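You operate a simulated robot arm through the tools that you are given. There is no shell and no other tool. Be economical: measure what you need, move in short steps, check, and stop when the job is done.

You run a simulated robot arm. Do the job below in one go: nothing can be reset, and whatever is moved stays where it is left.

JOB
Clamp the green-ended block and brush a patch of paste on its top.
Fine: the block lies in the flat vice already; pale green paste from the blue pot, by the small brush with the green back, on the bare steel of the top; the brush goes back to its spot; leave the stop and the other blocks. Set down upright: small brush with the green back. A coat counts when it lies all over at full strength: go over it till it gets no stronger.

It is judged by the outcome, as a careful person would: the job done as asked, and still so three seconds after it is handed in. It fails if anything else is knocked over, pushed out of place, dropped, spilled or broken.

ROBOT AND FRAMES
A 6-joint arm with a two-finger parallel gripper, fixed in place. Base frame: the origin is at the foot of the arm, x ahead of it, y to its left, z up; the work surface is at about z = 86.8. Lengths are in cm, angles in degrees, forces in N, time in s.
With the tool pointing down near the work surface it reaches from about 26 to 68 cm from the base axis. Its first joint turns from -66.0 to 66.0 degrees. Payload 2.9 kg.
Tool frame: the origin (TCP) lies between the finger pads and is the grasp point; the fingertips stand 3 cm ahead of it; z points along the fingers, y is the line along which they close. Largest opening 11 cm; finger width 2, thickness 1; the body of the gripper, 4.8 by 11.2 cm, starts 5.5 cm behind the TCP.
Orientation is told as [roll, pitch, yaw] about the base's x, y, z axes, in that order, counted from this pose: with the fingers straight down and closing along the base's y, the tool's x points along the base's -x, its y along +y and its z along -z.

CONTROLS
- The arm moves only by the tool nudge_tool. Its argument "steps" is a list of rows, each a list of 3 entries, a list of its own where there are three numbers: the shift along the tool's x, y, z in units of 500 mm (1.0 is 500 mm), then the turn, a rotation vector about the tool's x, y, z in units of 180 degrees (1.0 is 180 degrees), then the opening, from 0 (shut) to 1 (fully open). In form: [[[tx, ty, tz], [wx, wy, wz], claw], ...]. A call has 1 to 10 rows; each row is the pose to reach, as a shift and turn from the pose commanded when the call began, along the tool's axes at that moment. A call with a number of a shift or a turn outside -1 to 1 is refused whole. Rows are played at 5 a second. More than 5 cm and 8.6 degrees between two rows, or a gripper value outside its range, and nothing of the call is played. Where a pose cannot be reached the arm comes as near as it can. A force on the tool above 40 N (or 10 N above the force at the start of the call, whichever is more), or a blocked arm, ends the call early, and 0.2 s more pass. Each finger travels about 10.8 cm/s and halts on what it meets, pressing with about 43 N; the grip force reading is that of the motor and also rises with nothing between the fingers. The clock runs only during rows and for 0.2 s after the last one: add rows that repeat a pose to give the fingers time. The reply holds the time, the measured pose of the TCP, the force on the tool along the base axes, the opening and the grip force, in the units named above and with some noise, with the torque about the TCP (base axes, N m) and any sound that the robot's microphone picked up.
- Cameras (640 x 400 px; columns grow to the right, rows downward): "scene" is fixed at [6.78, 42.31, 139.25]; the picture's right is [-0.85, -0.53, 0.00], its down [-0.27, 0.43, -0.86] and it looks along [0.46, -0.73, -0.50] (base axes); focal length 338 px, centre (320, 200). "wrist" rides on the gripper at [7.2, 1.7, -10.3] in the tool frame; the picture's right is [-0.23, 0.97, 0.00], its down [-0.76, -0.18, -0.62] and it looks along [-0.61, -0.14, 0.78] (tool axes); focal length 222 px, centre (320, 200). There is no depth. A picture from a camera that has moved, and an enlarged one, comes with that camera's place and axes in the base frame and with its lens.
- capture(camera): a new picture of that camera. No time passes.
- enlarge(camera, box): a new picture of the part [left, top, right, bottom] of that camera's present view, enlarged. No time passes.
- close_job(): hands the job in; it is judged then, once.

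Work in short steps. Places have to be worked out from the pictures, the camera data and where the tool is seen: move nearer, look again, correct. Check each grasp and each placing, and mend what went wrong. You have 120 turns and 76 pictures in all, those below and enlarged ones among them. Open the gripper and draw the arm clear of the work before you hand the job in, unless the task says otherwise; then end with one line.

The tools are called after "Request:" as a command line: name --argument value ..., lists and objects as JSON in quotes. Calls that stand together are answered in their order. nudge_tool: Moves the arm, as the interface text tells. Its arguments: {"type":"object","properties":{"steps":{"type":"array"}},"required":["steps"]} The other tools are called the same way: capture (camera) takes a picture; enlarge (camera, box) takes an enlarged picture of a part of a camera's view; close_job () hands the job in.

At the start:

```text
clock: 0.0
tool_pos: [38.34, -0.85, 123.57]
tcp_rot: [0.0, 0.0, 0.1]
wrist_force: [1.0, 0.5, 0.1]
ft_torque: [-0.03, 0.0, 0.0]
gripper_width: 10.99
grasp_force: 0.0
```

scene: 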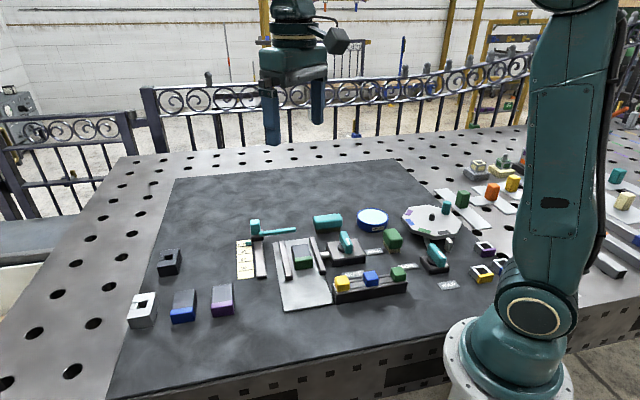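
wrist: 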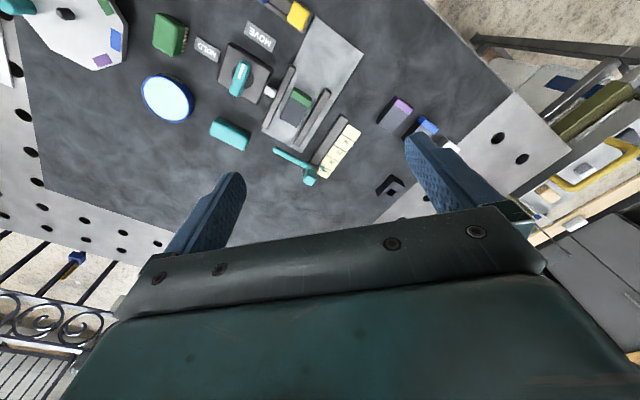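

I start by looking closer at the work area from both cameras.

Request:
enlarge --camera "scene" --box '[220, 190, 420, 315]'

Request:
enlarge --camera "scene" --box '[360, 150, 560, 300]'

Request:
enlarge --camera "wrist" --box '[130, 0, 370, 190]'

```text
3.20 times, centred on (320, 252) of scene
camera zoom: at [6.78, 42.31, 139.25], right [-0.85, -0.53, 0.0], down [-0.27, 0.43, -0.86], along [0.46, -0.73, -0.5], focal length 1081 px, centre (320, 32)
```

zoom: 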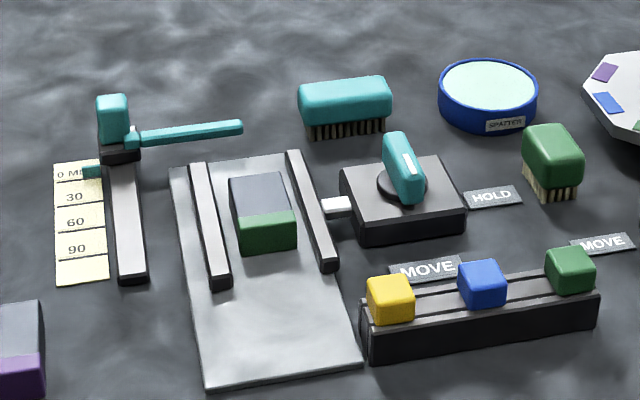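

```text
2.67 times, centred on (460, 225) of scene
camera zoom: at [6.78, 42.31, 139.25], right [-0.85, -0.53, 0.0], down [-0.27, 0.43, -0.86], along [0.46, -0.73, -0.5], focal length 901 px, centre (-53, 133)
```

zoom: 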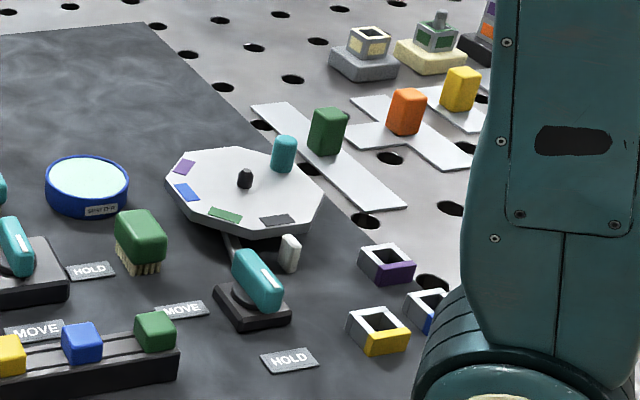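

```text
2.11 times, centred on (250, 95) of wrist
camera zoom: at [31.23, 0.75, 133.79], right [0.23, 0.97, 0.0], down [0.76, -0.18, 0.62], along [0.61, -0.14, -0.78], focal length 468 px, centre (467, 421)
```

zoom: 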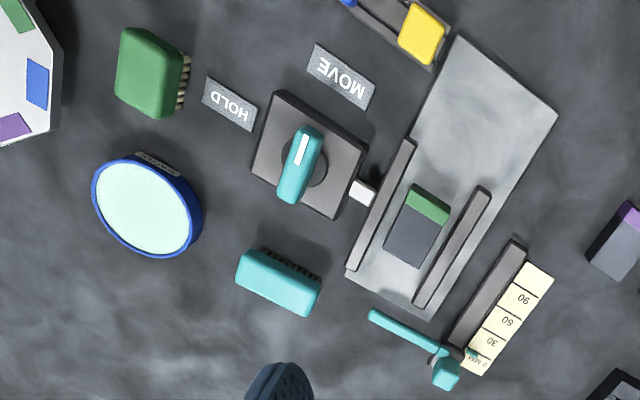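

The vice block is near (42.6, -7), the vice lever near (35, -14.5), the pot near (35, -28.6) and the green brush near (27, -23). I move the camera closer, above the middle of these.

Request:
nudge_tool --steps '[[[0.02, -0.047, 0.045], [0, 0, 0], 1], [[0.04, -0.094, 0.09], [0, 0, 0], 1], [[0.06, -0.141, 0.135], [0, 0, 0], 1], [[0.08, -0.189, 0.18], [0, 0, 0], 1], [[0.1, -0.236, 0.225], [0, 0, 0], 1], [[0.12, -0.283, 0.27], [0, 0, 0], 1]]'

Request:
capture --camera "wrist"

```text
clock: 1.4
tool_pos: [32.34, -14.9, 110.06]
tcp_rot: [0.0, -0.1, -0.1]
wrist_force: [-0.5, 1.2, -0.6]
ft_torque: [0.0, 0.05, -0.01]
gripper_width: 10.99
grasp_force: 0.1
```

```text
70 pictures are left
camera wrist: at [25.14, -13.28, 120.36], right [0.23, 0.97, 0.0], down [0.76, -0.18, 0.62], along [0.61, -0.14, -0.78], focal length 222 px, centre (320, 200)
```

wrist: 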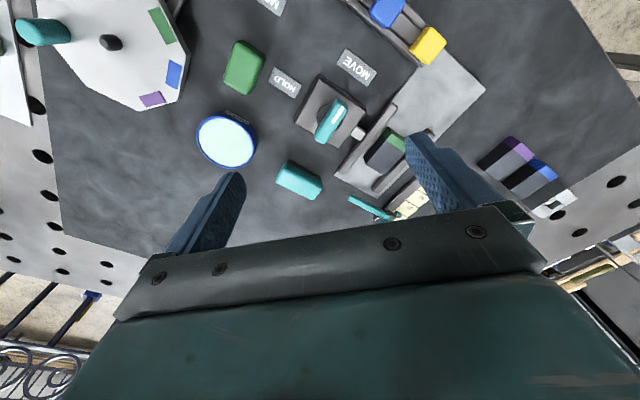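

The view is closer now; I enlarge the vice and brush parts.

Request:
enlarge --camera "wrist" --box '[290, 40, 450, 220]'

Request:
enlarge --camera "wrist" --box '[180, 20, 310, 180]'

Request:
enlarge --camera "scene" --box '[280, 215, 420, 305]'

```text
2.22 times, centred on (370, 130) of wrist
camera zoom: at [25.14, -13.28, 120.36], right [0.23, 0.97, 0.0], down [0.76, -0.18, 0.62], along [0.61, -0.14, -0.78], focal length 494 px, centre (209, 356)
```

zoom: 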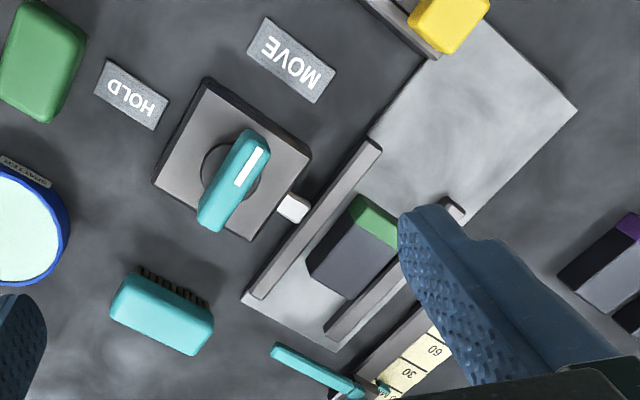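

```text
2.50 times, centred on (245, 100) of wrist
camera zoom: at [25.14, -13.28, 120.36], right [0.23, 0.97, 0.0], down [0.76, -0.18, 0.62], along [0.61, -0.14, -0.78], focal length 555 px, centre (508, 450)
```

zoom: 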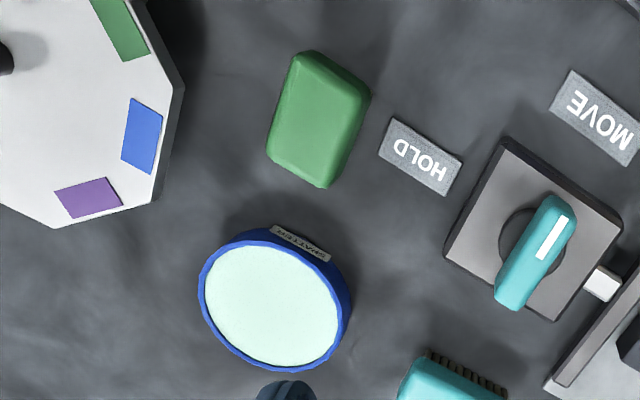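

```text
4.44 times, centred on (350, 260) of scene
camera zoom: at [6.78, 42.31, 139.25], right [-0.85, -0.53, 0.0], down [-0.27, 0.43, -0.86], along [0.46, -0.73, -0.5], focal length 1502 px, centre (187, -67)
```

zoom: 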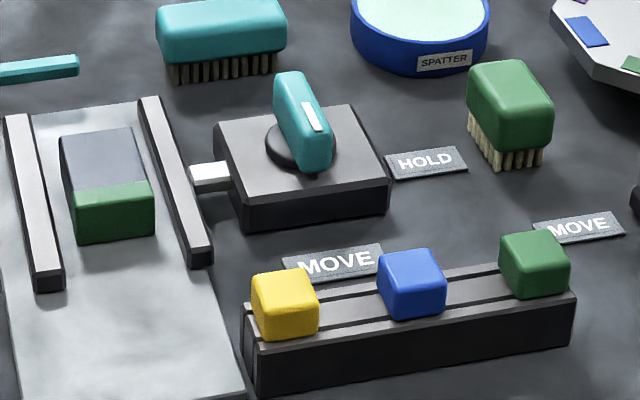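

The lever's stripe points at MOVE (about 135°) and HOLD lies at about 225°, so it needs a +90° turn about the pivot near (35.2, -14.1). I line up above it with yaw -45°, with the fingers part-open.

Request:
nudge_tool --steps '[[[-0.01, 0.003, 0.034], [0, 0, 0.042], 0.7], [[-0.019, 0.005, 0.067], [0, 0, 0.083], 0.45], [[-0.029, 0.008, 0.1], [0, 0, 0.125], 0.45], [[-0.038, 0.011, 0.133], [0, 0, 0.167], 0.45], [[-0.048, 0.013, 0.167], [0, 0, 0.208], 0.45], [[-0.057, 0.016, 0.2], [0, 0, 0.25], 0.45]]'

Request:
capture --camera "wrist"

Request:
enlarge --camera "scene" --box '[260, 150, 460, 300]'

```text
clock: 2.8
tool_pos: [35.09, -14.13, 99.94]
tcp_rot: [0.0, 0.0, -45.2]
wrist_force: [-0.9, 0.6, 1.0]
ft_torque: [0.01, -0.01, -0.02]
gripper_width: 4.92
grasp_force: 0.1
```

```text
66 pictures are left
camera wrist: at [31.33, -7.89, 110.25], right [0.85, 0.53, 0.0], down [0.41, -0.67, 0.62], along [0.33, -0.53, -0.78], focal length 222 px, centre (320, 200)
```

wrist: 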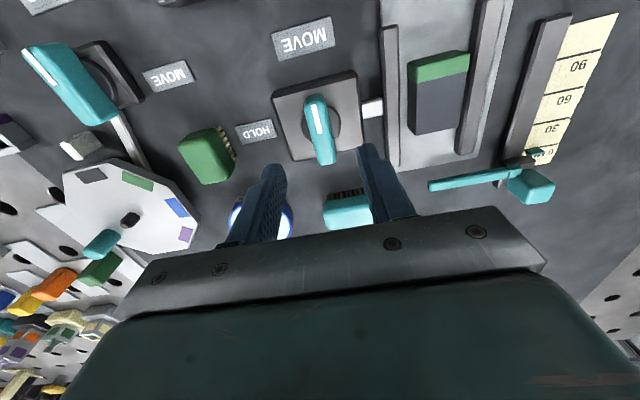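

```text
2.67 times, centred on (360, 225) of scene
camera zoom: at [6.78, 42.31, 139.25], right [-0.85, -0.53, 0.0], down [-0.27, 0.43, -0.86], along [0.46, -0.73, -0.5], focal length 901 px, centre (213, 133)
```

zoom: 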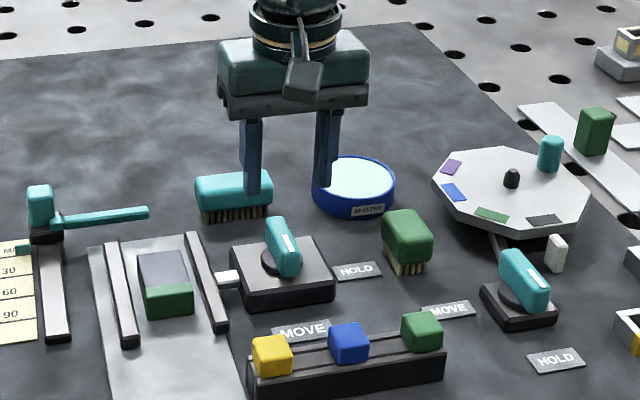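

The lever sits squarely between the fingers with its top near z 92.5. I lower so the tips are about 2 cm over its sides, not closing yet.

Request:
nudge_tool --steps '[[[0.004, 0.003, 0.04], [0, 0, 0], 0.45], [[0.004, 0.003, 0.08], [0, 0, 0], 0.45], [[0.004, 0.003, 0.11], [0, 0, 0], 0.45], [[0.004, 0.003, 0.124], [0, 0, 0], 0.45]]'

Request:
enlarge --camera "scene" --box '[280, 180, 420, 290]'

Request:
capture --camera "wrist"

```text
clock: 3.8
tool_pos: [35.15, -13.79, 93.84]
tcp_rot: [0.0, 0.0, -45.0]
wrist_force: [0.2, 1.0, -0.5]
ft_torque: [0.04, -0.01, 0.0]
gripper_width: 4.96
grasp_force: 0.1
```

```text
3.64 times, centred on (350, 235) of scene
camera zoom: at [6.78, 42.31, 139.25], right [-0.85, -0.53, 0.0], down [-0.27, 0.43, -0.86], along [0.46, -0.73, -0.5], focal length 1229 px, centre (211, 73)
```

zoom: 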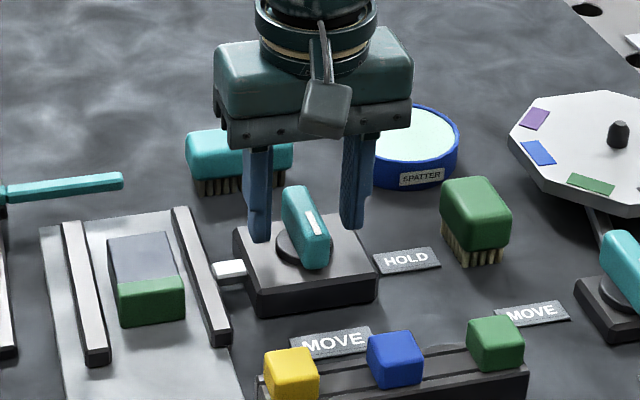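

```text
63 pictures are left
camera wrist: at [31.34, -7.69, 104.06], right [0.85, 0.53, 0.0], down [0.41, -0.66, 0.62], along [0.33, -0.53, -0.78], focal length 222 px, centre (320, 200)
```

wrist: 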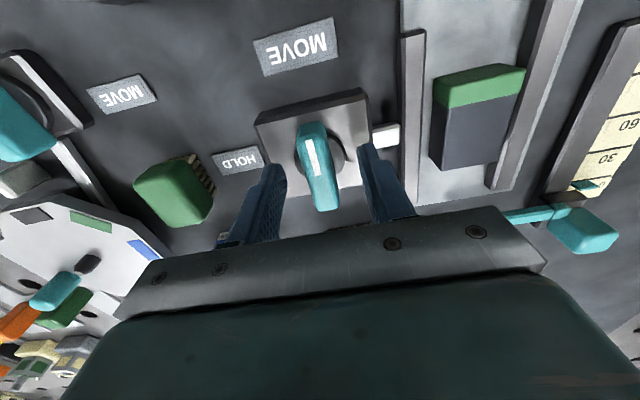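

The pivot projects right under the fingertip centre. I close on the lever.

Request:
nudge_tool --steps '[[[0, 0, 0], [0, 0, 0], 0.3], [[0, 0, 0], [0, 0, 0], 0.1], [[0, 0, 0], [0, 0, 0], 0.05], [[0, 0, 0], [0, 0, 0], 0.05]]'

```text
clock: 4.8
tool_pos: [35.16, -13.89, 93.81]
tcp_rot: [-0.1, 0.0, -45.1]
wrist_force: [-5.2, -6.2, -4.7]
ft_torque: [-0.4, -0.25, 0.06]
gripper_width: 1.79
grasp_force: 44.9
```

Gripped at 1.8 cm. I turn the first part counter-clockwise seen from above (tool z negative) and check forces.

Request:
nudge_tool --steps '[[[0, 0, 0], [0, 0, -0.04], 0.05], [[0, 0, 0], [0, 0, -0.08], 0.05], [[0, 0, 0], [0, 0, -0.12], 0.05], [[0, 0, 0], [0, 0, -0.16], 0.05]]'

Request:
enlarge --camera "scene" --box '[280, 180, 420, 290]'

```text
clock: 5.8
tool_pos: [35.04, -14.01, 93.74]
tcp_rot: [-0.2, 0.1, -16.3]
wrist_force: [-19.0, -16.1, 4.5]
ft_torque: [-0.23, -0.46, -0.09]
gripper_width: 1.8
grasp_force: 44.9
```

```text
3.64 times, centred on (350, 235) of scene
camera zoom: at [6.73, 42.27, 139.26], right [-0.85, -0.53, 0.0], down [-0.27, 0.43, -0.86], along [0.46, -0.73, -0.5], focal length 1229 px, centre (211, 73)
```

zoom: 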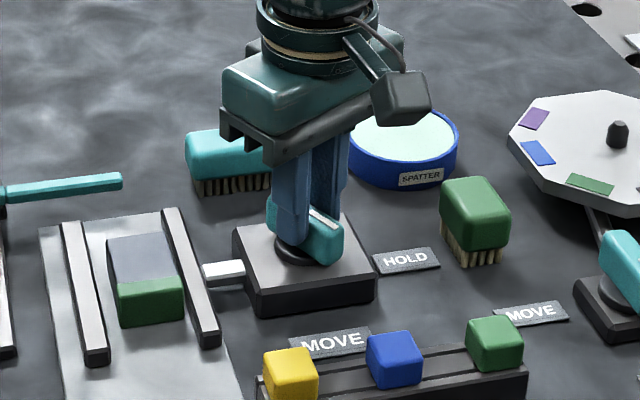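

The rail is advancing, and the lateral load says the pivot is about 1.5 mm toward (-x,-y). I ease the position that way and turn on, checking midway.

Request:
nudge_tool --steps '[[[0.0016, -0.003, 0], [0, 0, 0], 0.05], [[0.0016, -0.003, 0], [0, 0, -0.04], 0.05], [[0.0016, -0.003, 0], [0, 0, -0.08], 0.05], [[0.0016, -0.003, 0], [0, 0, -0.12], 0.05], [[0.0016, -0.003, 0], [0, 0, -0.16], 0.05]]'

```text
clock: 7.0
tool_pos: [35.06, -14.11, 93.83]
tcp_rot: [-0.2, 0.2, 12.6]
wrist_force: [-6.5, -17.2, -9.7]
ft_torque: [-0.36, 0.93, -0.07]
gripper_width: 1.76
grasp_force: 44.9
```

It turns freely; yaw is 12.6°. I continue the remaining ~32° with another small correction.

Request:
nudge_tool --steps '[[[0.0004, -0.002, 0], [0, 0, -0.02], 0.05], [[0.0004, -0.002, 0], [0, 0, -0.06], 0.05], [[0.0004, -0.002, 0], [0, 0, -0.1], 0.05], [[0.0004, -0.002, 0], [0, 0, -0.14], 0.05], [[0.0004, -0.002, 0], [0, 0, -0.17], 0.05], [[0.0004, -0.002, 0], [0, 0, -0.185], 0.05]]'

Request:
enlarge --camera "scene" --box '[280, 180, 420, 290]'

```text
clock: 8.4
tool_pos: [35.18, -14.19, 93.81]
tcp_rot: [-0.2, 0.1, 45.6]
wrist_force: [5.6, -19.9, -15.3]
ft_torque: [0.1, 0.06, -0.95]
gripper_width: 1.77
grasp_force: 44.6
```

```text
3.64 times, centred on (350, 235) of scene
camera zoom: at [6.82, 42.25, 139.27], right [-0.85, -0.53, 0.0], down [-0.27, 0.43, -0.86], along [0.46, -0.73, -0.5], focal length 1229 px, centre (211, 73)
```

zoom: 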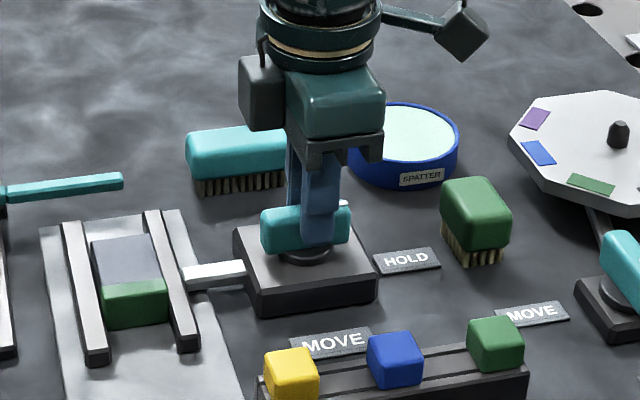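

The rail now presses the block and torque has risen to about 1 N·m. I try a few more degrees to see whether it is at its end.

Request:
nudge_tool --steps '[[[0, -0.001, 0], [0, 0, -0.012], 0.05], [[0, -0.001, 0], [0, 0, -0.024], 0.05], [[0, -0.001, 0], [0, 0, -0.024], 0.05]]'

```text
clock: 9.2
tool_pos: [35.14, -14.38, 93.89]
tcp_rot: [-0.1, 0.1, 50.2]
wrist_force: [6.5, -17.9, -8.7]
ft_torque: [0.05, 0.02, -1.19]
gripper_width: 1.9
grasp_force: 44.5
```

The width grew slightly, so the lever is at its end stop and the fingers are slipping round it. I release and rise.

Request:
nudge_tool --steps '[[[0, 0, 0], [0, 0, 0.024], 0.05], [[0, 0, 0], [0, 0, 0.024], 0.25], [[0, 0, 0], [0, 0, 0.024], 0.35], [[0, 0, -0.08], [0, 0, 0.024], 0.35], [[0, 0, -0.16], [0, 0, 0.024], 0.35]]'

Request:
capture --camera "wrist"

Request:
enlarge --camera "scene" --box '[280, 190, 420, 290]'

```text
clock: 10.4
tool_pos: [35.18, -14.34, 101.95]
tcp_rot: [0.1, -0.1, 45.9]
wrist_force: [-0.6, -0.5, 0.2]
ft_torque: [0.0, 0.01, -0.02]
gripper_width: 3.85
grasp_force: 0.1
```

```text
60 pictures are left
camera wrist: at [28.92, -18.45, 112.19], right [-0.54, 0.84, 0.0], down [0.66, 0.42, 0.62], along [0.52, 0.34, -0.78], focal length 222 px, centre (320, 200)
```

wrist: 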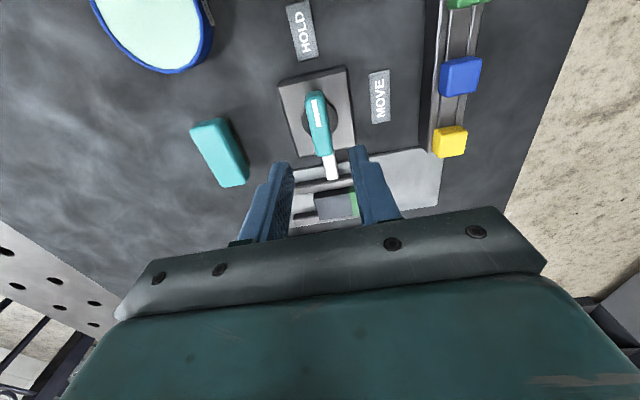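

```text
4.00 times, centred on (350, 240) of scene
camera zoom: at [6.78, 42.31, 139.25], right [-0.85, -0.53, 0.0], down [-0.27, 0.43, -0.86], along [0.46, -0.73, -0.5], focal length 1352 px, centre (200, 40)
```

zoom: 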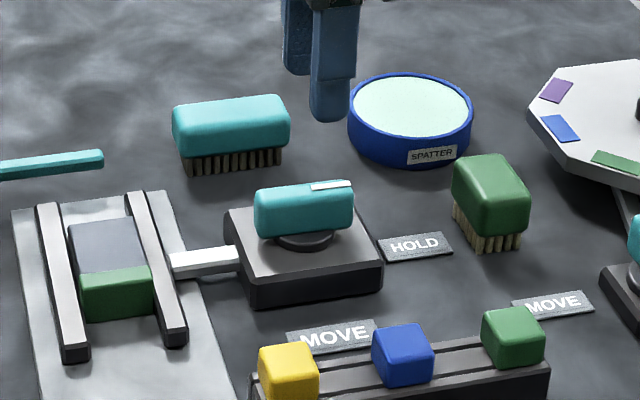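

The vice is clamped and the stripe points to HOLD. Now I move above the green brush near (26.9, -22.4), turning back to yaw about -45°.

Request:
nudge_tool --steps '[[[0.023, 0.001, 0], [0, 0, 0.046], 0.45], [[0.046, 0.002, 0], [0, 0, 0.092], 0.5], [[0.069, 0.002, 0], [0, 0, 0.138], 0.5], [[0.092, 0.003, 0], [0, 0, 0.184], 0.5], [[0.115, 0.004, 0], [0, 0, 0.23], 0.5], [[0.138, 0.005, 0], [0, 0, 0.276], 0.5], [[0.161, 0.006, 0], [0, 0, 0.322], 0.5], [[0.184, 0.006, 0], [0, 0, 0.368], 0.5], [[0.207, 0.007, 0], [0, 0, 0.414], 0.5], [[0.23, 0.008, 0], [0, 0, 0.46], 0.5]]'

Request:
nudge_tool --steps '[[[0, 0, 0], [0, 0, 0.046], 0.5]]'

Request:
capture --camera "wrist"

Request:
enlarge --camera "scene" --box '[340, 180, 440, 270]'

```text
clock: 12.6
tool_pos: [26.74, -22.12, 101.82]
tcp_rot: [0.1, 0.0, -37.0]
wrist_force: [0.0, -0.2, -0.5]
ft_torque: [0.0, 0.01, 0.01]
gripper_width: 5.54
grasp_force: 0.1
```

```text
clock: 13.0
tool_pos: [26.79, -22.22, 101.83]
tcp_rot: [0.0, 0.1, -45.3]
wrist_force: [-0.2, 0.7, 0.0]
ft_torque: [-0.01, 0.01, -0.01]
gripper_width: 5.49
grasp_force: 0.0
```

```text
58 pictures are left
camera wrist: at [23.01, -15.92, 112.16], right [0.85, 0.52, 0.0], down [0.41, -0.67, 0.62], along [0.33, -0.53, -0.78], focal length 222 px, centre (320, 200)
```

wrist: 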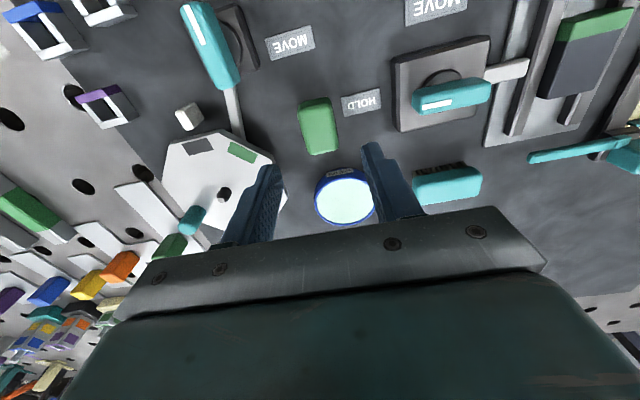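

```text
4.44 times, centred on (390, 225) of scene
camera zoom: at [6.78, 42.31, 139.25], right [-0.85, -0.53, 0.0], down [-0.27, 0.43, -0.86], along [0.46, -0.73, -0.5], focal length 1502 px, centre (9, 89)
```

zoom: 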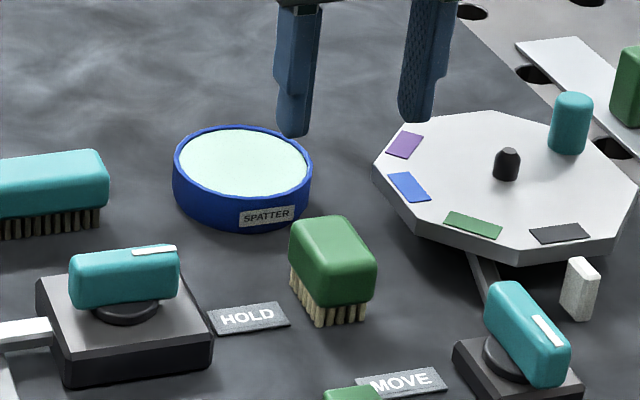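

I enlarge the brush in the wrist view to fix its position and heading.

Request:
enlarge --camera "wrist" --box '[270, 80, 390, 170]'

```text
4.44 times, centred on (330, 125) of wrist
camera zoom: at [23.01, -15.92, 112.16], right [0.85, 0.52, 0.0], down [0.41, -0.67, 0.62], along [0.33, -0.53, -0.78], focal length 987 px, centre (276, 533)
```

zoom: 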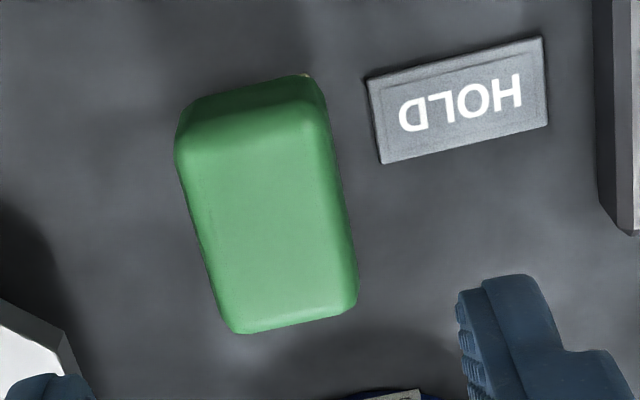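

The brush centre lies ~0.8 cm ahead of the TCP (tool -x) and is turned about 2° from the tool. I correct and lower to just above its top.

Request:
nudge_tool --steps '[[[-0.008, -0.001, 0.04], [0, 0, 0.006], 0.5], [[-0.016, -0.003, 0.08], [0, 0, 0.011], 0.5], [[-0.016, -0.003, 0.12], [0, 0, 0.011], 0.5], [[-0.016, -0.003, 0.15], [0, 0, 0.011], 0.5]]'

Request:
enlarge --camera "wrist" --box '[220, 70, 420, 230]'

Request:
enlarge --camera "scene" --box '[340, 180, 440, 270]'

```text
clock: 14.0
tool_pos: [27.15, -22.8, 94.37]
tcp_rot: [0.0, 0.1, -47.2]
wrist_force: [0.5, -0.2, -0.2]
ft_torque: [0.03, 0.0, -0.02]
gripper_width: 5.49
grasp_force: 0.0
```

```text
2.50 times, centred on (320, 150) of wrist
camera zoom: at [23.63, -16.5, 104.54], right [0.87, 0.5, 0.0], down [0.39, -0.68, 0.62], along [0.31, -0.54, -0.78], focal length 555 px, centre (320, 325)
```

zoom: 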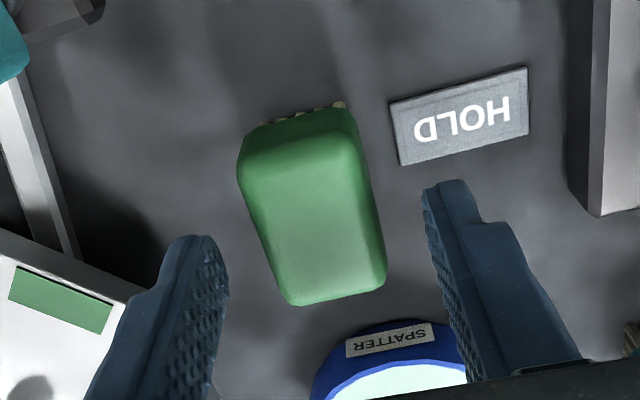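

```text
4.44 times, centred on (390, 225) of scene
camera zoom: at [6.78, 42.31, 139.25], right [-0.85, -0.53, 0.0], down [-0.27, 0.43, -0.86], along [0.46, -0.73, -0.5], focal length 1502 px, centre (9, 89)
```

zoom: 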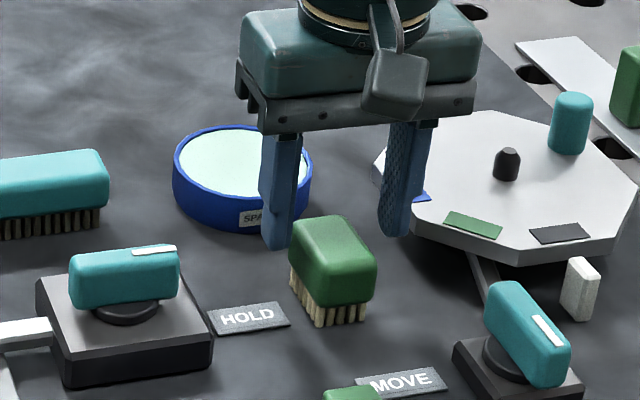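

The brush is centred and aligned between the fingers. I lower to TCP z≈91.8 and close on its back.

Request:
nudge_tool --steps '[[[-0.003, 0, 0.02], [0, 0, 0], 0.45], [[-0.003, 0, 0.04], [0, 0, 0], 0.45], [[-0.003, 0, 0.051], [0, 0, 0], 0.45], [[-0.003, 0, 0.051], [0, 0, 0], 0.3], [[-0.003, 0, 0.051], [0, 0, 0], 0.15], [[-0.003, 0, 0.051], [0, 0, 0], 0.15], [[-0.003, 0, 0.051], [0, 0, 0], 0.15]]'

Request:
enlarge --camera "scene" --box '[340, 180, 440, 270]'

```text
clock: 15.6
tool_pos: [27.6, -22.96, 91.78]
tcp_rot: [0.1, 0.1, -47.2]
wrist_force: [-0.5, 0.4, -0.2]
ft_torque: [-0.07, 0.0, 0.01]
gripper_width: 3.26
grasp_force: 42.8
```

```text
4.44 times, centred on (390, 225) of scene
camera zoom: at [6.78, 42.31, 139.25], right [-0.85, -0.53, 0.0], down [-0.27, 0.43, -0.86], along [0.46, -0.73, -0.5], focal length 1502 px, centre (9, 89)
```

zoom: 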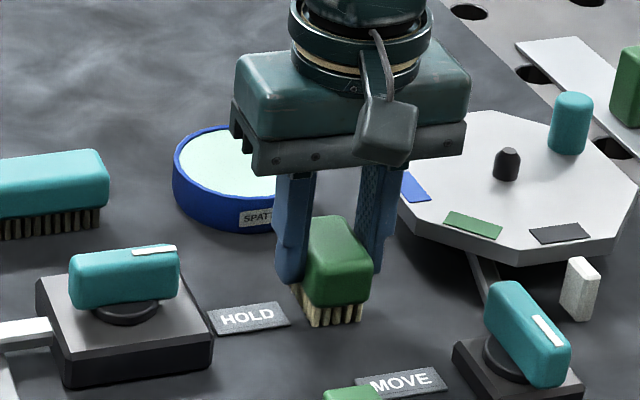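

Gripped at 3.26 cm. I lift straight up 8 cm and look.

Request:
nudge_tool --steps '[[[0, 0, -0.03], [0, 0, 0], 0.15], [[0, 0, -0.08], [0, 0, 0], 0.15], [[0, 0, -0.13], [0, 0, 0], 0.15], [[0, 0, -0.16], [0, 0, 0], 0.15]]'

Request:
enlarge --camera "scene" --box '[340, 150, 440, 240]'

Request:
capture --camera "wrist"

```text
clock: 16.6
tool_pos: [27.46, -22.95, 99.88]
tcp_rot: [0.0, 0.0, -47.3]
wrist_force: [0.2, -0.3, 0.0]
ft_torque: [-0.01, 0.0, -0.01]
gripper_width: 3.27
grasp_force: 43.0
```

```text
4.44 times, centred on (390, 195) of scene
camera zoom: at [6.78, 42.31, 139.25], right [-0.85, -0.53, 0.0], down [-0.27, 0.43, -0.86], along [0.46, -0.73, -0.5], focal length 1502 px, centre (9, 222)
```

zoom: 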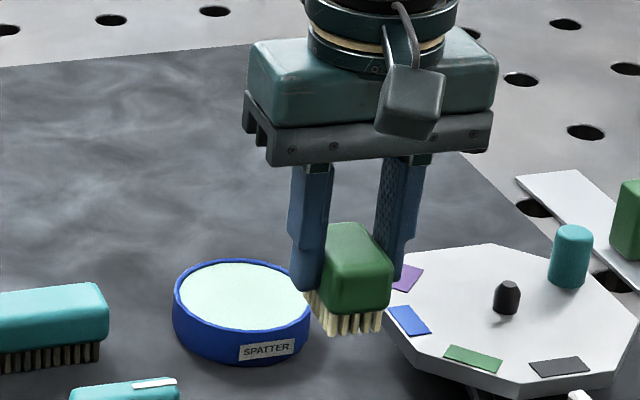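

```text
51 pictures are left
camera wrist: at [23.77, -16.68, 110.1], right [0.87, 0.5, 0.0], down [0.39, -0.68, 0.62], along [0.31, -0.54, -0.78], focal length 222 px, centre (320, 200)
```

wrist: 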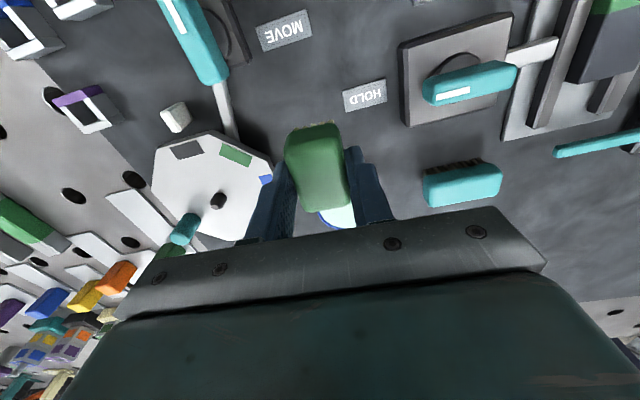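

The brush is held level. The pot centre works out near (35.3, -29.4); I move over it at this height and look.

Request:
nudge_tool --steps '[[[-0.07, 0.009, 0], [0, 0, 0], 0.15], [[-0.14, 0.019, 0], [0, 0, 0], 0.15], [[-0.21, 0.028, 0], [0, 0, 0], 0.15], [[-0.21, 0.028, 0.04], [0, 0, 0], 0.15]]'

Request:
capture --camera "wrist"

Request:
enlarge --camera "scene" --box '[320, 150, 420, 240]'

```text
clock: 17.6
tool_pos: [35.53, -29.77, 98.02]
tcp_rot: [0.1, 0.0, -47.3]
wrist_force: [0.1, -0.4, 0.2]
ft_torque: [0.02, -0.01, -0.03]
gripper_width: 3.29
grasp_force: 42.9
```

```text
50 pictures are left
camera wrist: at [32.05, -23.41, 108.27], right [0.87, 0.5, 0.0], down [0.39, -0.68, 0.62], along [0.31, -0.54, -0.78], focal length 222 px, centre (320, 200)
```

wrist: 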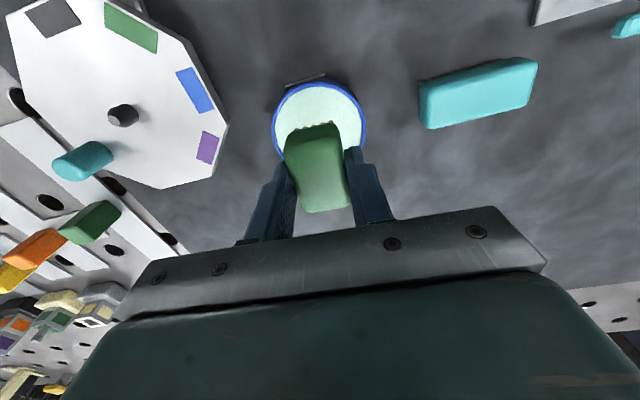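

```text
4.44 times, centred on (370, 195) of scene
camera zoom: at [6.79, 42.31, 139.25], right [-0.85, -0.53, 0.0], down [-0.27, 0.43, -0.86], along [0.46, -0.73, -0.5], focal length 1502 px, centre (98, 222)
```

zoom: 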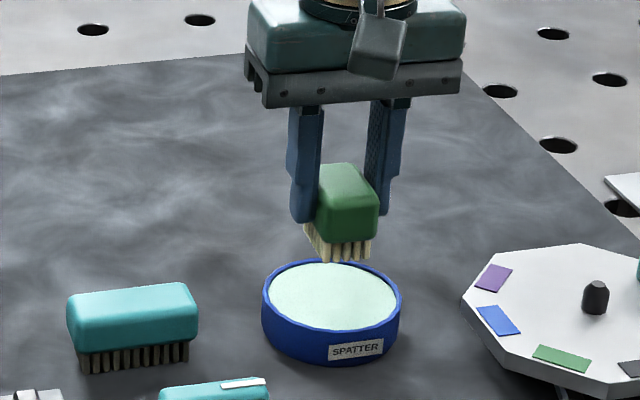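

The pot centre is about 0.8 cm further along tool -x than the brush. I correct and lower until bristles are just above the paste.

Request:
nudge_tool --steps '[[[-0.016, 0.001, 0], [0, 0, 0], 0.15], [[-0.016, 0.001, 0.03], [0, 0, 0], 0.15], [[-0.016, 0.001, 0.055], [0, 0, 0], 0.15], [[-0.016, 0.001, 0.065], [0, 0, 0], 0.15]]'

Request:
enlarge --camera "scene" --box '[330, 170, 420, 245]'

Request:
enlarge --camera "wrist" --box '[240, 60, 400, 220]'

```text
clock: 18.6
tool_pos: [36.12, -30.24, 94.56]
tcp_rot: [-0.1, 0.0, -47.3]
wrist_force: [-0.3, 0.5, -0.4]
ft_torque: [0.0, -0.02, 0.0]
gripper_width: 3.32
grasp_force: 42.8
```

```text
5.33 times, centred on (375, 208) of scene
camera zoom: at [6.78, 42.31, 139.25], right [-0.85, -0.53, 0.0], down [-0.27, 0.43, -0.86], along [0.46, -0.73, -0.5], focal length 1802 px, centre (27, 160)
```

zoom: 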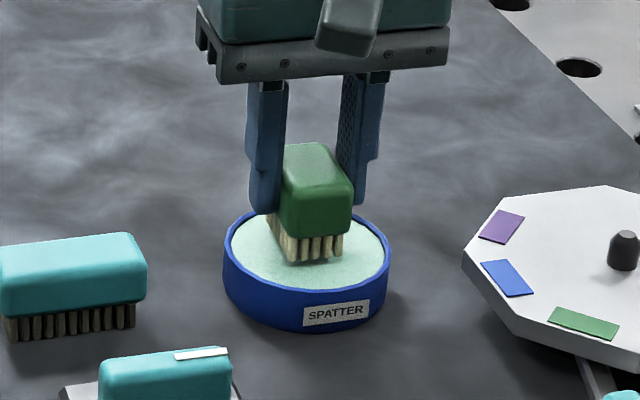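

```text
2.50 times, centred on (320, 140) of wrist
camera zoom: at [32.49, -23.91, 104.82], right [0.87, 0.5, 0.0], down [0.39, -0.68, 0.62], along [0.31, -0.54, -0.78], focal length 555 px, centre (320, 350)
```

zoom: 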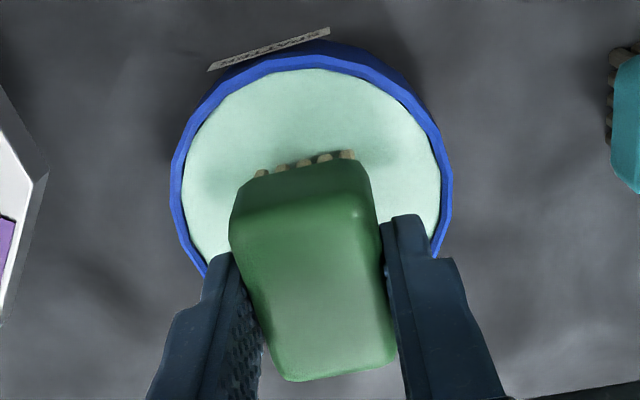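

The footprint sits inside the rim, slightly far; I shift back 0.3 cm and dip gradually, watching the force.

Request:
nudge_tool --steps '[[[0.006, 0, 0.004], [0, 0, 0], 0.15], [[0.006, 0, 0.01], [0, 0, 0], 0.15], [[0.006, 0, 0.016], [0, 0, 0], 0.15]]'

Request:
enlarge --camera "scene" --box '[345, 190, 405, 235]'

```text
clock: 19.4
tool_pos: [35.95, -30.04, 94.2]
tcp_rot: [0.0, -0.3, -47.3]
wrist_force: [-1.0, 0.9, 6.7]
ft_torque: [0.08, 0.08, 0.02]
gripper_width: 3.28
grasp_force: 43.1
stopped in row 3: the force on the tool passed its limit at 45 N (the readings are from after the stop); the commanded pose is now the measured one
```

```text
8.89 times, centred on (375, 212) of scene
camera zoom: at [6.77, 42.32, 139.24], right [-0.85, -0.53, 0.0], down [-0.27, 0.43, -0.86], along [0.46, -0.73, -0.5], focal length 3004 px, centre (-169, 89)
```

zoom: 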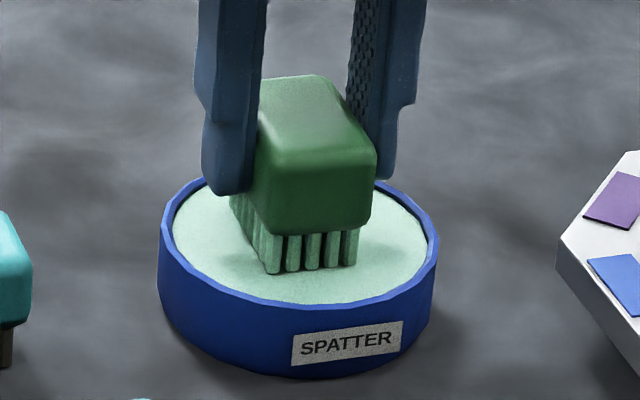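

The bristles have turned pale green: loaded, with contact at TCP z≈94.2. I lift clear and look at the bristles and pot.

Request:
nudge_tool --steps '[[[0, 0, -0.03], [0, 0, 0], 0.15], [[0, 0, -0.08], [0, 0, 0], 0.15], [[0, 0, -0.13], [0, 0, 0], 0.15]]'

Request:
enlarge --camera "scene" --box '[270, 155, 430, 275]'

```text
clock: 20.2
tool_pos: [35.88, -29.99, 100.49]
tcp_rot: [0.0, -0.1, -47.3]
wrist_force: [-0.4, -0.8, -0.9]
ft_torque: [-0.01, 0.0, 0.02]
gripper_width: 3.29
grasp_force: 43.1
```

```text
3.33 times, centred on (350, 215) of scene
camera zoom: at [6.78, 42.31, 139.25], right [-0.85, -0.53, 0.0], down [-0.27, 0.43, -0.86], along [0.46, -0.73, -0.5], focal length 1126 px, centre (220, 150)
```

zoom: 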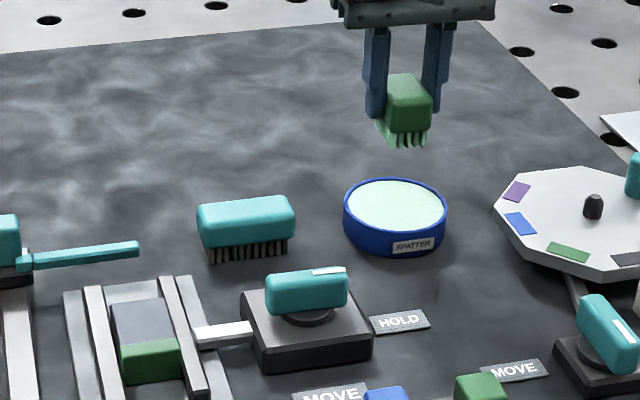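

Paste is on the bristles and no drips show. I move toward the vice, stopping beside the block for a clear wrist view.

Request:
nudge_tool --steps '[[[0.037, 0.054, -0.02], [0, 0, 0], 0.15], [[0.075, 0.108, -0.03], [0, 0, 0], 0.15], [[0.112, 0.162, -0.03], [0, 0, 0], 0.15], [[0.149, 0.216, -0.03], [0, 0, 0], 0.15], [[0.187, 0.27, -0.03], [0, 0, 0], 0.15], [[0.224, 0.324, -0.03], [0, 0, 0], 0.15]]'

Request:
capture --camera "wrist"

```text
clock: 21.6
tool_pos: [40.2, -10.93, 101.84]
tcp_rot: [0.1, -0.1, -47.1]
wrist_force: [0.2, -0.3, -1.1]
ft_torque: [0.0, -0.01, 0.02]
gripper_width: 3.28
grasp_force: 42.9
```

```text
44 pictures are left
camera wrist: at [36.57, -4.65, 112.12], right [0.87, 0.5, 0.0], down [0.39, -0.68, 0.62], along [0.31, -0.54, -0.78], focal length 222 px, centre (320, 200)
```

wrist: 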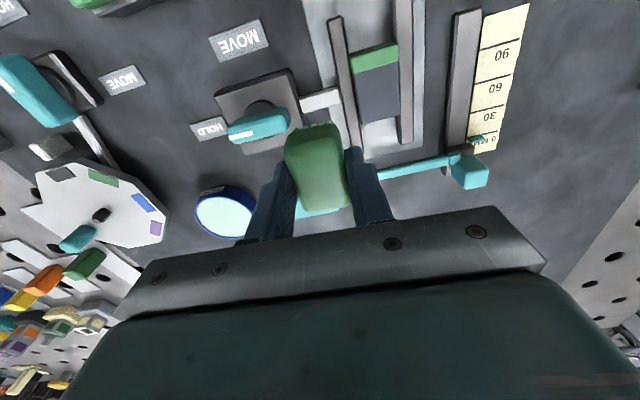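

I enlarge the block and rails from both cameras.

Request:
enlarge --camera "wrist" --box '[310, 20, 440, 150]'

Request:
enlarge --camera "scene" --box '[265, 225, 345, 285]'

```text
3.08 times, centred on (375, 85) of wrist
camera zoom: at [36.57, -4.65, 112.12], right [0.87, 0.5, 0.0], down [0.39, -0.68, 0.62], along [0.31, -0.54, -0.78], focal length 684 px, centre (151, 554)
```

zoom: 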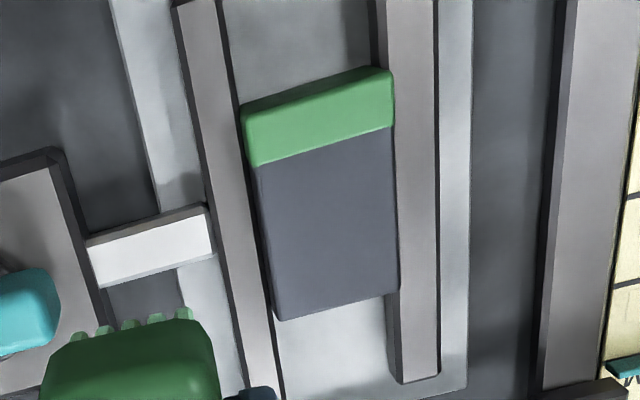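

```text
6.67 times, centred on (305, 255) of scene
camera zoom: at [6.78, 42.31, 139.25], right [-0.85, -0.53, 0.0], down [-0.27, 0.43, -0.86], along [0.46, -0.73, -0.5], focal length 2253 px, centre (420, -167)
```

zoom: 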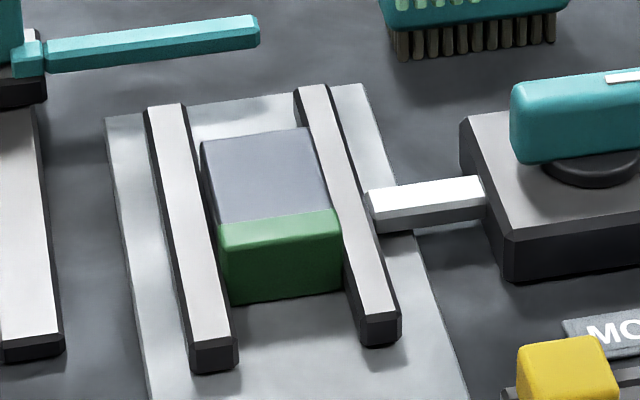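

Block top (z≈90) stands proud of the rails and the steel spans tool x -1.6…3.0, y 3.9…7.75 from here; bristles reach about +2.0 in tool x. I place the brush over the steel short of the green end and lower near it.

Request:
nudge_tool --steps '[[[0.006, 0.057, 0], [0, 0, 0], 0.15], [[0.012, 0.114, 0], [0, 0, 0], 0.15], [[0.012, 0.114, 0.06], [0, 0, 0], 0.15], [[0.012, 0.114, 0.11], [0, 0, 0], 0.15]]'

Request:
enlarge --camera "scene" --box '[265, 205, 345, 275]'

Request:
enlarge --camera "wrist" --box '[240, 70, 400, 220]'

```text
clock: 22.6
tool_pos: [43.82, -6.42, 96.36]
tcp_rot: [0.0, -0.1, -47.3]
wrist_force: [0.0, 0.1, -1.5]
ft_torque: [0.04, 0.01, 0.0]
gripper_width: 3.29
grasp_force: 43.1
```

```text
5.71 times, centred on (305, 240) of scene
camera zoom: at [6.78, 42.31, 139.25], right [-0.85, -0.53, 0.0], down [-0.27, 0.43, -0.86], along [0.46, -0.73, -0.5], focal length 1931 px, centre (406, -29)
```

zoom: 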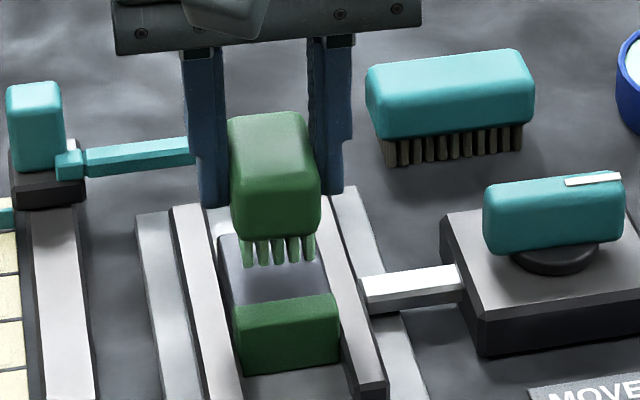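

```text
2.67 times, centred on (320, 145) of wrist
camera zoom: at [40.21, -0.08, 106.65], right [0.87, 0.5, 0.0], down [0.39, -0.68, 0.63], along [0.31, -0.54, -0.78], focal length 592 px, centre (320, 347)
```

zoom: 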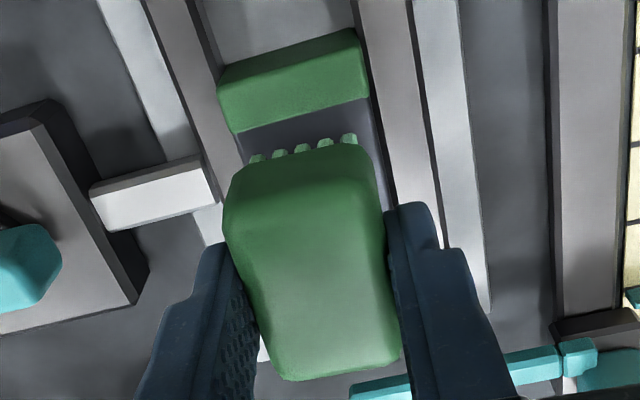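

Aligned over the steel, with the bristle front edge ~0.4 cm short of the green boundary. I lower in small increments to contact.

Request:
nudge_tool --steps '[[[0, 0, 0.014], [0, 0, 0], 0.15], [[0, 0, 0.02], [0, 0, 0], 0.15], [[0, 0, 0.023], [0, 0, 0], 0.15]]'

```text
clock: 23.4
tool_pos: [43.92, -6.44, 95.3]
tcp_rot: [0.0, -0.1, -47.2]
wrist_force: [-0.6, 0.6, -1.1]
ft_torque: [-0.03, 0.04, -0.01]
gripper_width: 3.28
grasp_force: 43.2
```

No contact yet at 95.3; I go down further in 1 mm steps.

Request:
nudge_tool --steps '[[[0, 0, 0.002], [0, 0, 0], 0.15], [[0, 0, 0.004], [0, 0, 0], 0.15], [[0, 0, 0.006], [0, 0, 0], 0.15], [[0, 0, 0.006], [0, 0, 0], 0.15]]'

Request:
enlarge --camera "scene" --box '[275, 220, 335, 275]'

```text
clock: 24.4
tool_pos: [43.99, -6.39, 94.99]
tcp_rot: [0.0, 0.0, -47.2]
wrist_force: [0.3, 0.3, -0.3]
ft_torque: [0.03, 0.0, 0.01]
gripper_width: 3.29
grasp_force: 42.8
```

```text
7.27 times, centred on (305, 248) of scene
camera zoom: at [6.78, 42.31, 139.25], right [-0.85, -0.53, 0.0], down [-0.27, 0.43, -0.86], along [0.46, -0.73, -0.5], focal length 2458 px, centre (429, -146)
```

zoom: 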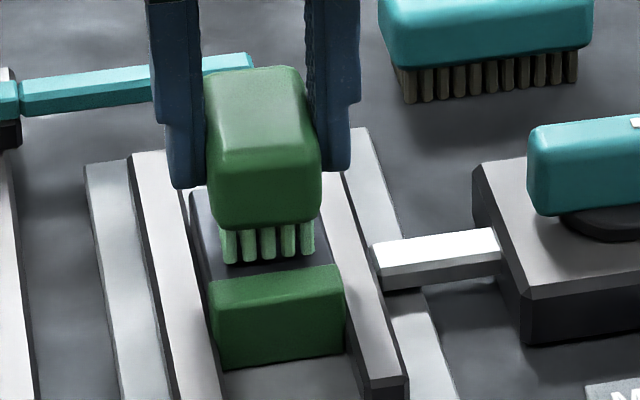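

Nearly touching (shadow close under the bristles). I continue 1 mm at a time.

Request:
nudge_tool --steps '[[[0, 0, 0.002], [0, 0, 0], 0.15], [[0, 0, 0.002], [0, 0, 0], 0.15], [[0, 0, 0.004], [0, 0, 0], 0.15], [[0, 0, 0.004], [0, 0, 0], 0.15]]'

```text
clock: 25.4
tool_pos: [43.99, -6.66, 95.03]
tcp_rot: [0.0, 0.0, -47.1]
wrist_force: [-0.1, 0.0, -0.6]
ft_torque: [-0.02, 0.02, 0.01]
gripper_width: 3.26
grasp_force: 43.4
```

Still no force. Further down in 1 mm steps.

Request:
nudge_tool --steps '[[[0, 0, 0.002], [0, 0, 0], 0.15], [[0, 0, 0.002], [0, 0, 0], 0.15], [[0, 0, 0.004], [0, 0, 0], 0.15], [[0, 0, 0.004], [0, 0, 0], 0.15]]'

Request:
enlarge --camera "scene" --box '[285, 230, 325, 270]'

```text
clock: 26.4
tool_pos: [44.04, -6.53, 94.87]
tcp_rot: [0.1, -0.3, -47.2]
wrist_force: [-6.6, -3.1, 33.0]
ft_torque: [0.05, 0.6, 0.01]
gripper_width: 3.27
grasp_force: 42.3
```

```text
10.00 times, centred on (305, 250) of scene
camera zoom: at [6.72, 42.31, 139.25], right [-0.85, -0.53, 0.0], down [-0.27, 0.43, -0.86], along [0.46, -0.73, -0.5], focal length 3379 px, centre (470, -300)
```

zoom: 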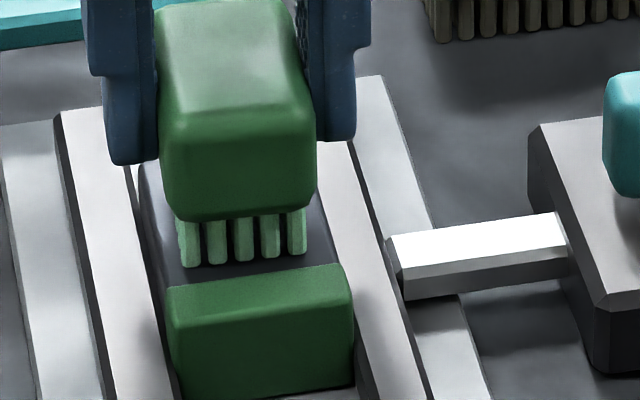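

Contact with 33 N. I ease off 1 mm and stroke across the width.

Request:
nudge_tool --steps '[[[0, 0, -0.002], [0, 0, 0], 0.15], [[0, 0.008, -0.002], [0, 0, 0], 0.15], [[0, 0.017, -0.002], [0, 0, 0], 0.15], [[0, 0.008, -0.002], [0, 0, 0], 0.15], [[0, 0, -0.002], [0, 0, 0], 0.15], [[0, -0.008, -0.002], [0, 0, 0], 0.15], [[0, -0.016, -0.002], [0, 0, 0], 0.15], [[0, -0.008, -0.002], [0, 0, 0], 0.15], [[0, 0, -0.002], [0, 0, 0], 0.15]]'

Request:
enlarge --camera "scene" --box '[285, 230, 325, 270]'

```text
clock: 28.4
tool_pos: [43.84, -6.71, 94.95]
tcp_rot: [-0.1, -0.1, -47.2]
wrist_force: [-6.1, -6.5, 27.9]
ft_torque: [-0.31, 0.3, 0.0]
gripper_width: 3.29
grasp_force: 43.4
```

```text
10.00 times, centred on (305, 250) of scene
camera zoom: at [6.73, 42.3, 139.25], right [-0.85, -0.53, 0.0], down [-0.27, 0.43, -0.86], along [0.46, -0.73, -0.5], focal length 3379 px, centre (470, -300)
```

zoom: 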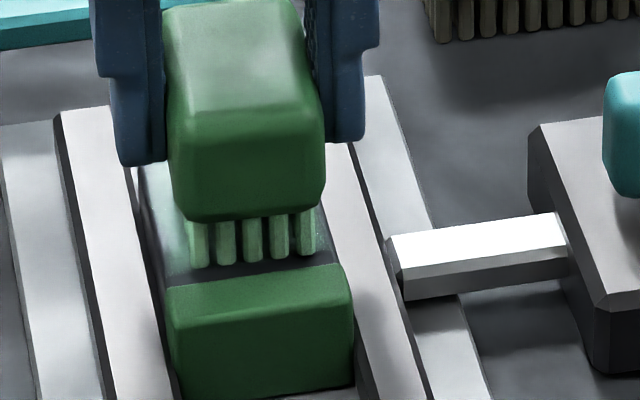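

A faint coat is appearing. There's ~0.5 cm uncoated before the green boundary, so I stroke again shifted +0.4 cm in tool x.

Request:
nudge_tool --steps '[[[0.004, 0, 0], [0, 0, 0], 0.15], [[0.008, 0.008, 0], [0, 0, 0], 0.15], [[0.008, 0.017, 0], [0, 0, 0], 0.15], [[0.008, 0.008, 0], [0, 0, 0], 0.15], [[0.008, 0, 0], [0, 0, 0], 0.15], [[0.008, -0.008, 0], [0, 0, 0], 0.15], [[0.008, -0.016, 0], [0, 0, 0], 0.15], [[0.008, -0.008, 0], [0, 0, 0], 0.15], [[0.008, 0, 0], [0, 0, 0], 0.15]]'

Request:
enlarge --camera "scene" --box '[285, 230, 325, 270]'

```text
clock: 30.4
tool_pos: [43.64, -6.46, 94.83]
tcp_rot: [-0.1, -0.1, -47.3]
wrist_force: [-7.3, -7.2, 27.2]
ft_torque: [-0.3, 0.29, -0.01]
gripper_width: 3.29
grasp_force: 42.9
```

```text
10.00 times, centred on (305, 250) of scene
camera zoom: at [6.72, 42.3, 139.25], right [-0.85, -0.53, 0.0], down [-0.27, 0.43, -0.86], along [0.46, -0.73, -0.5], focal length 3379 px, centre (470, -300)
```

zoom: 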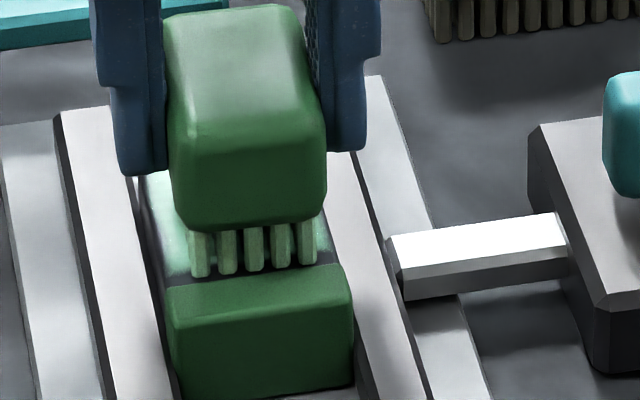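

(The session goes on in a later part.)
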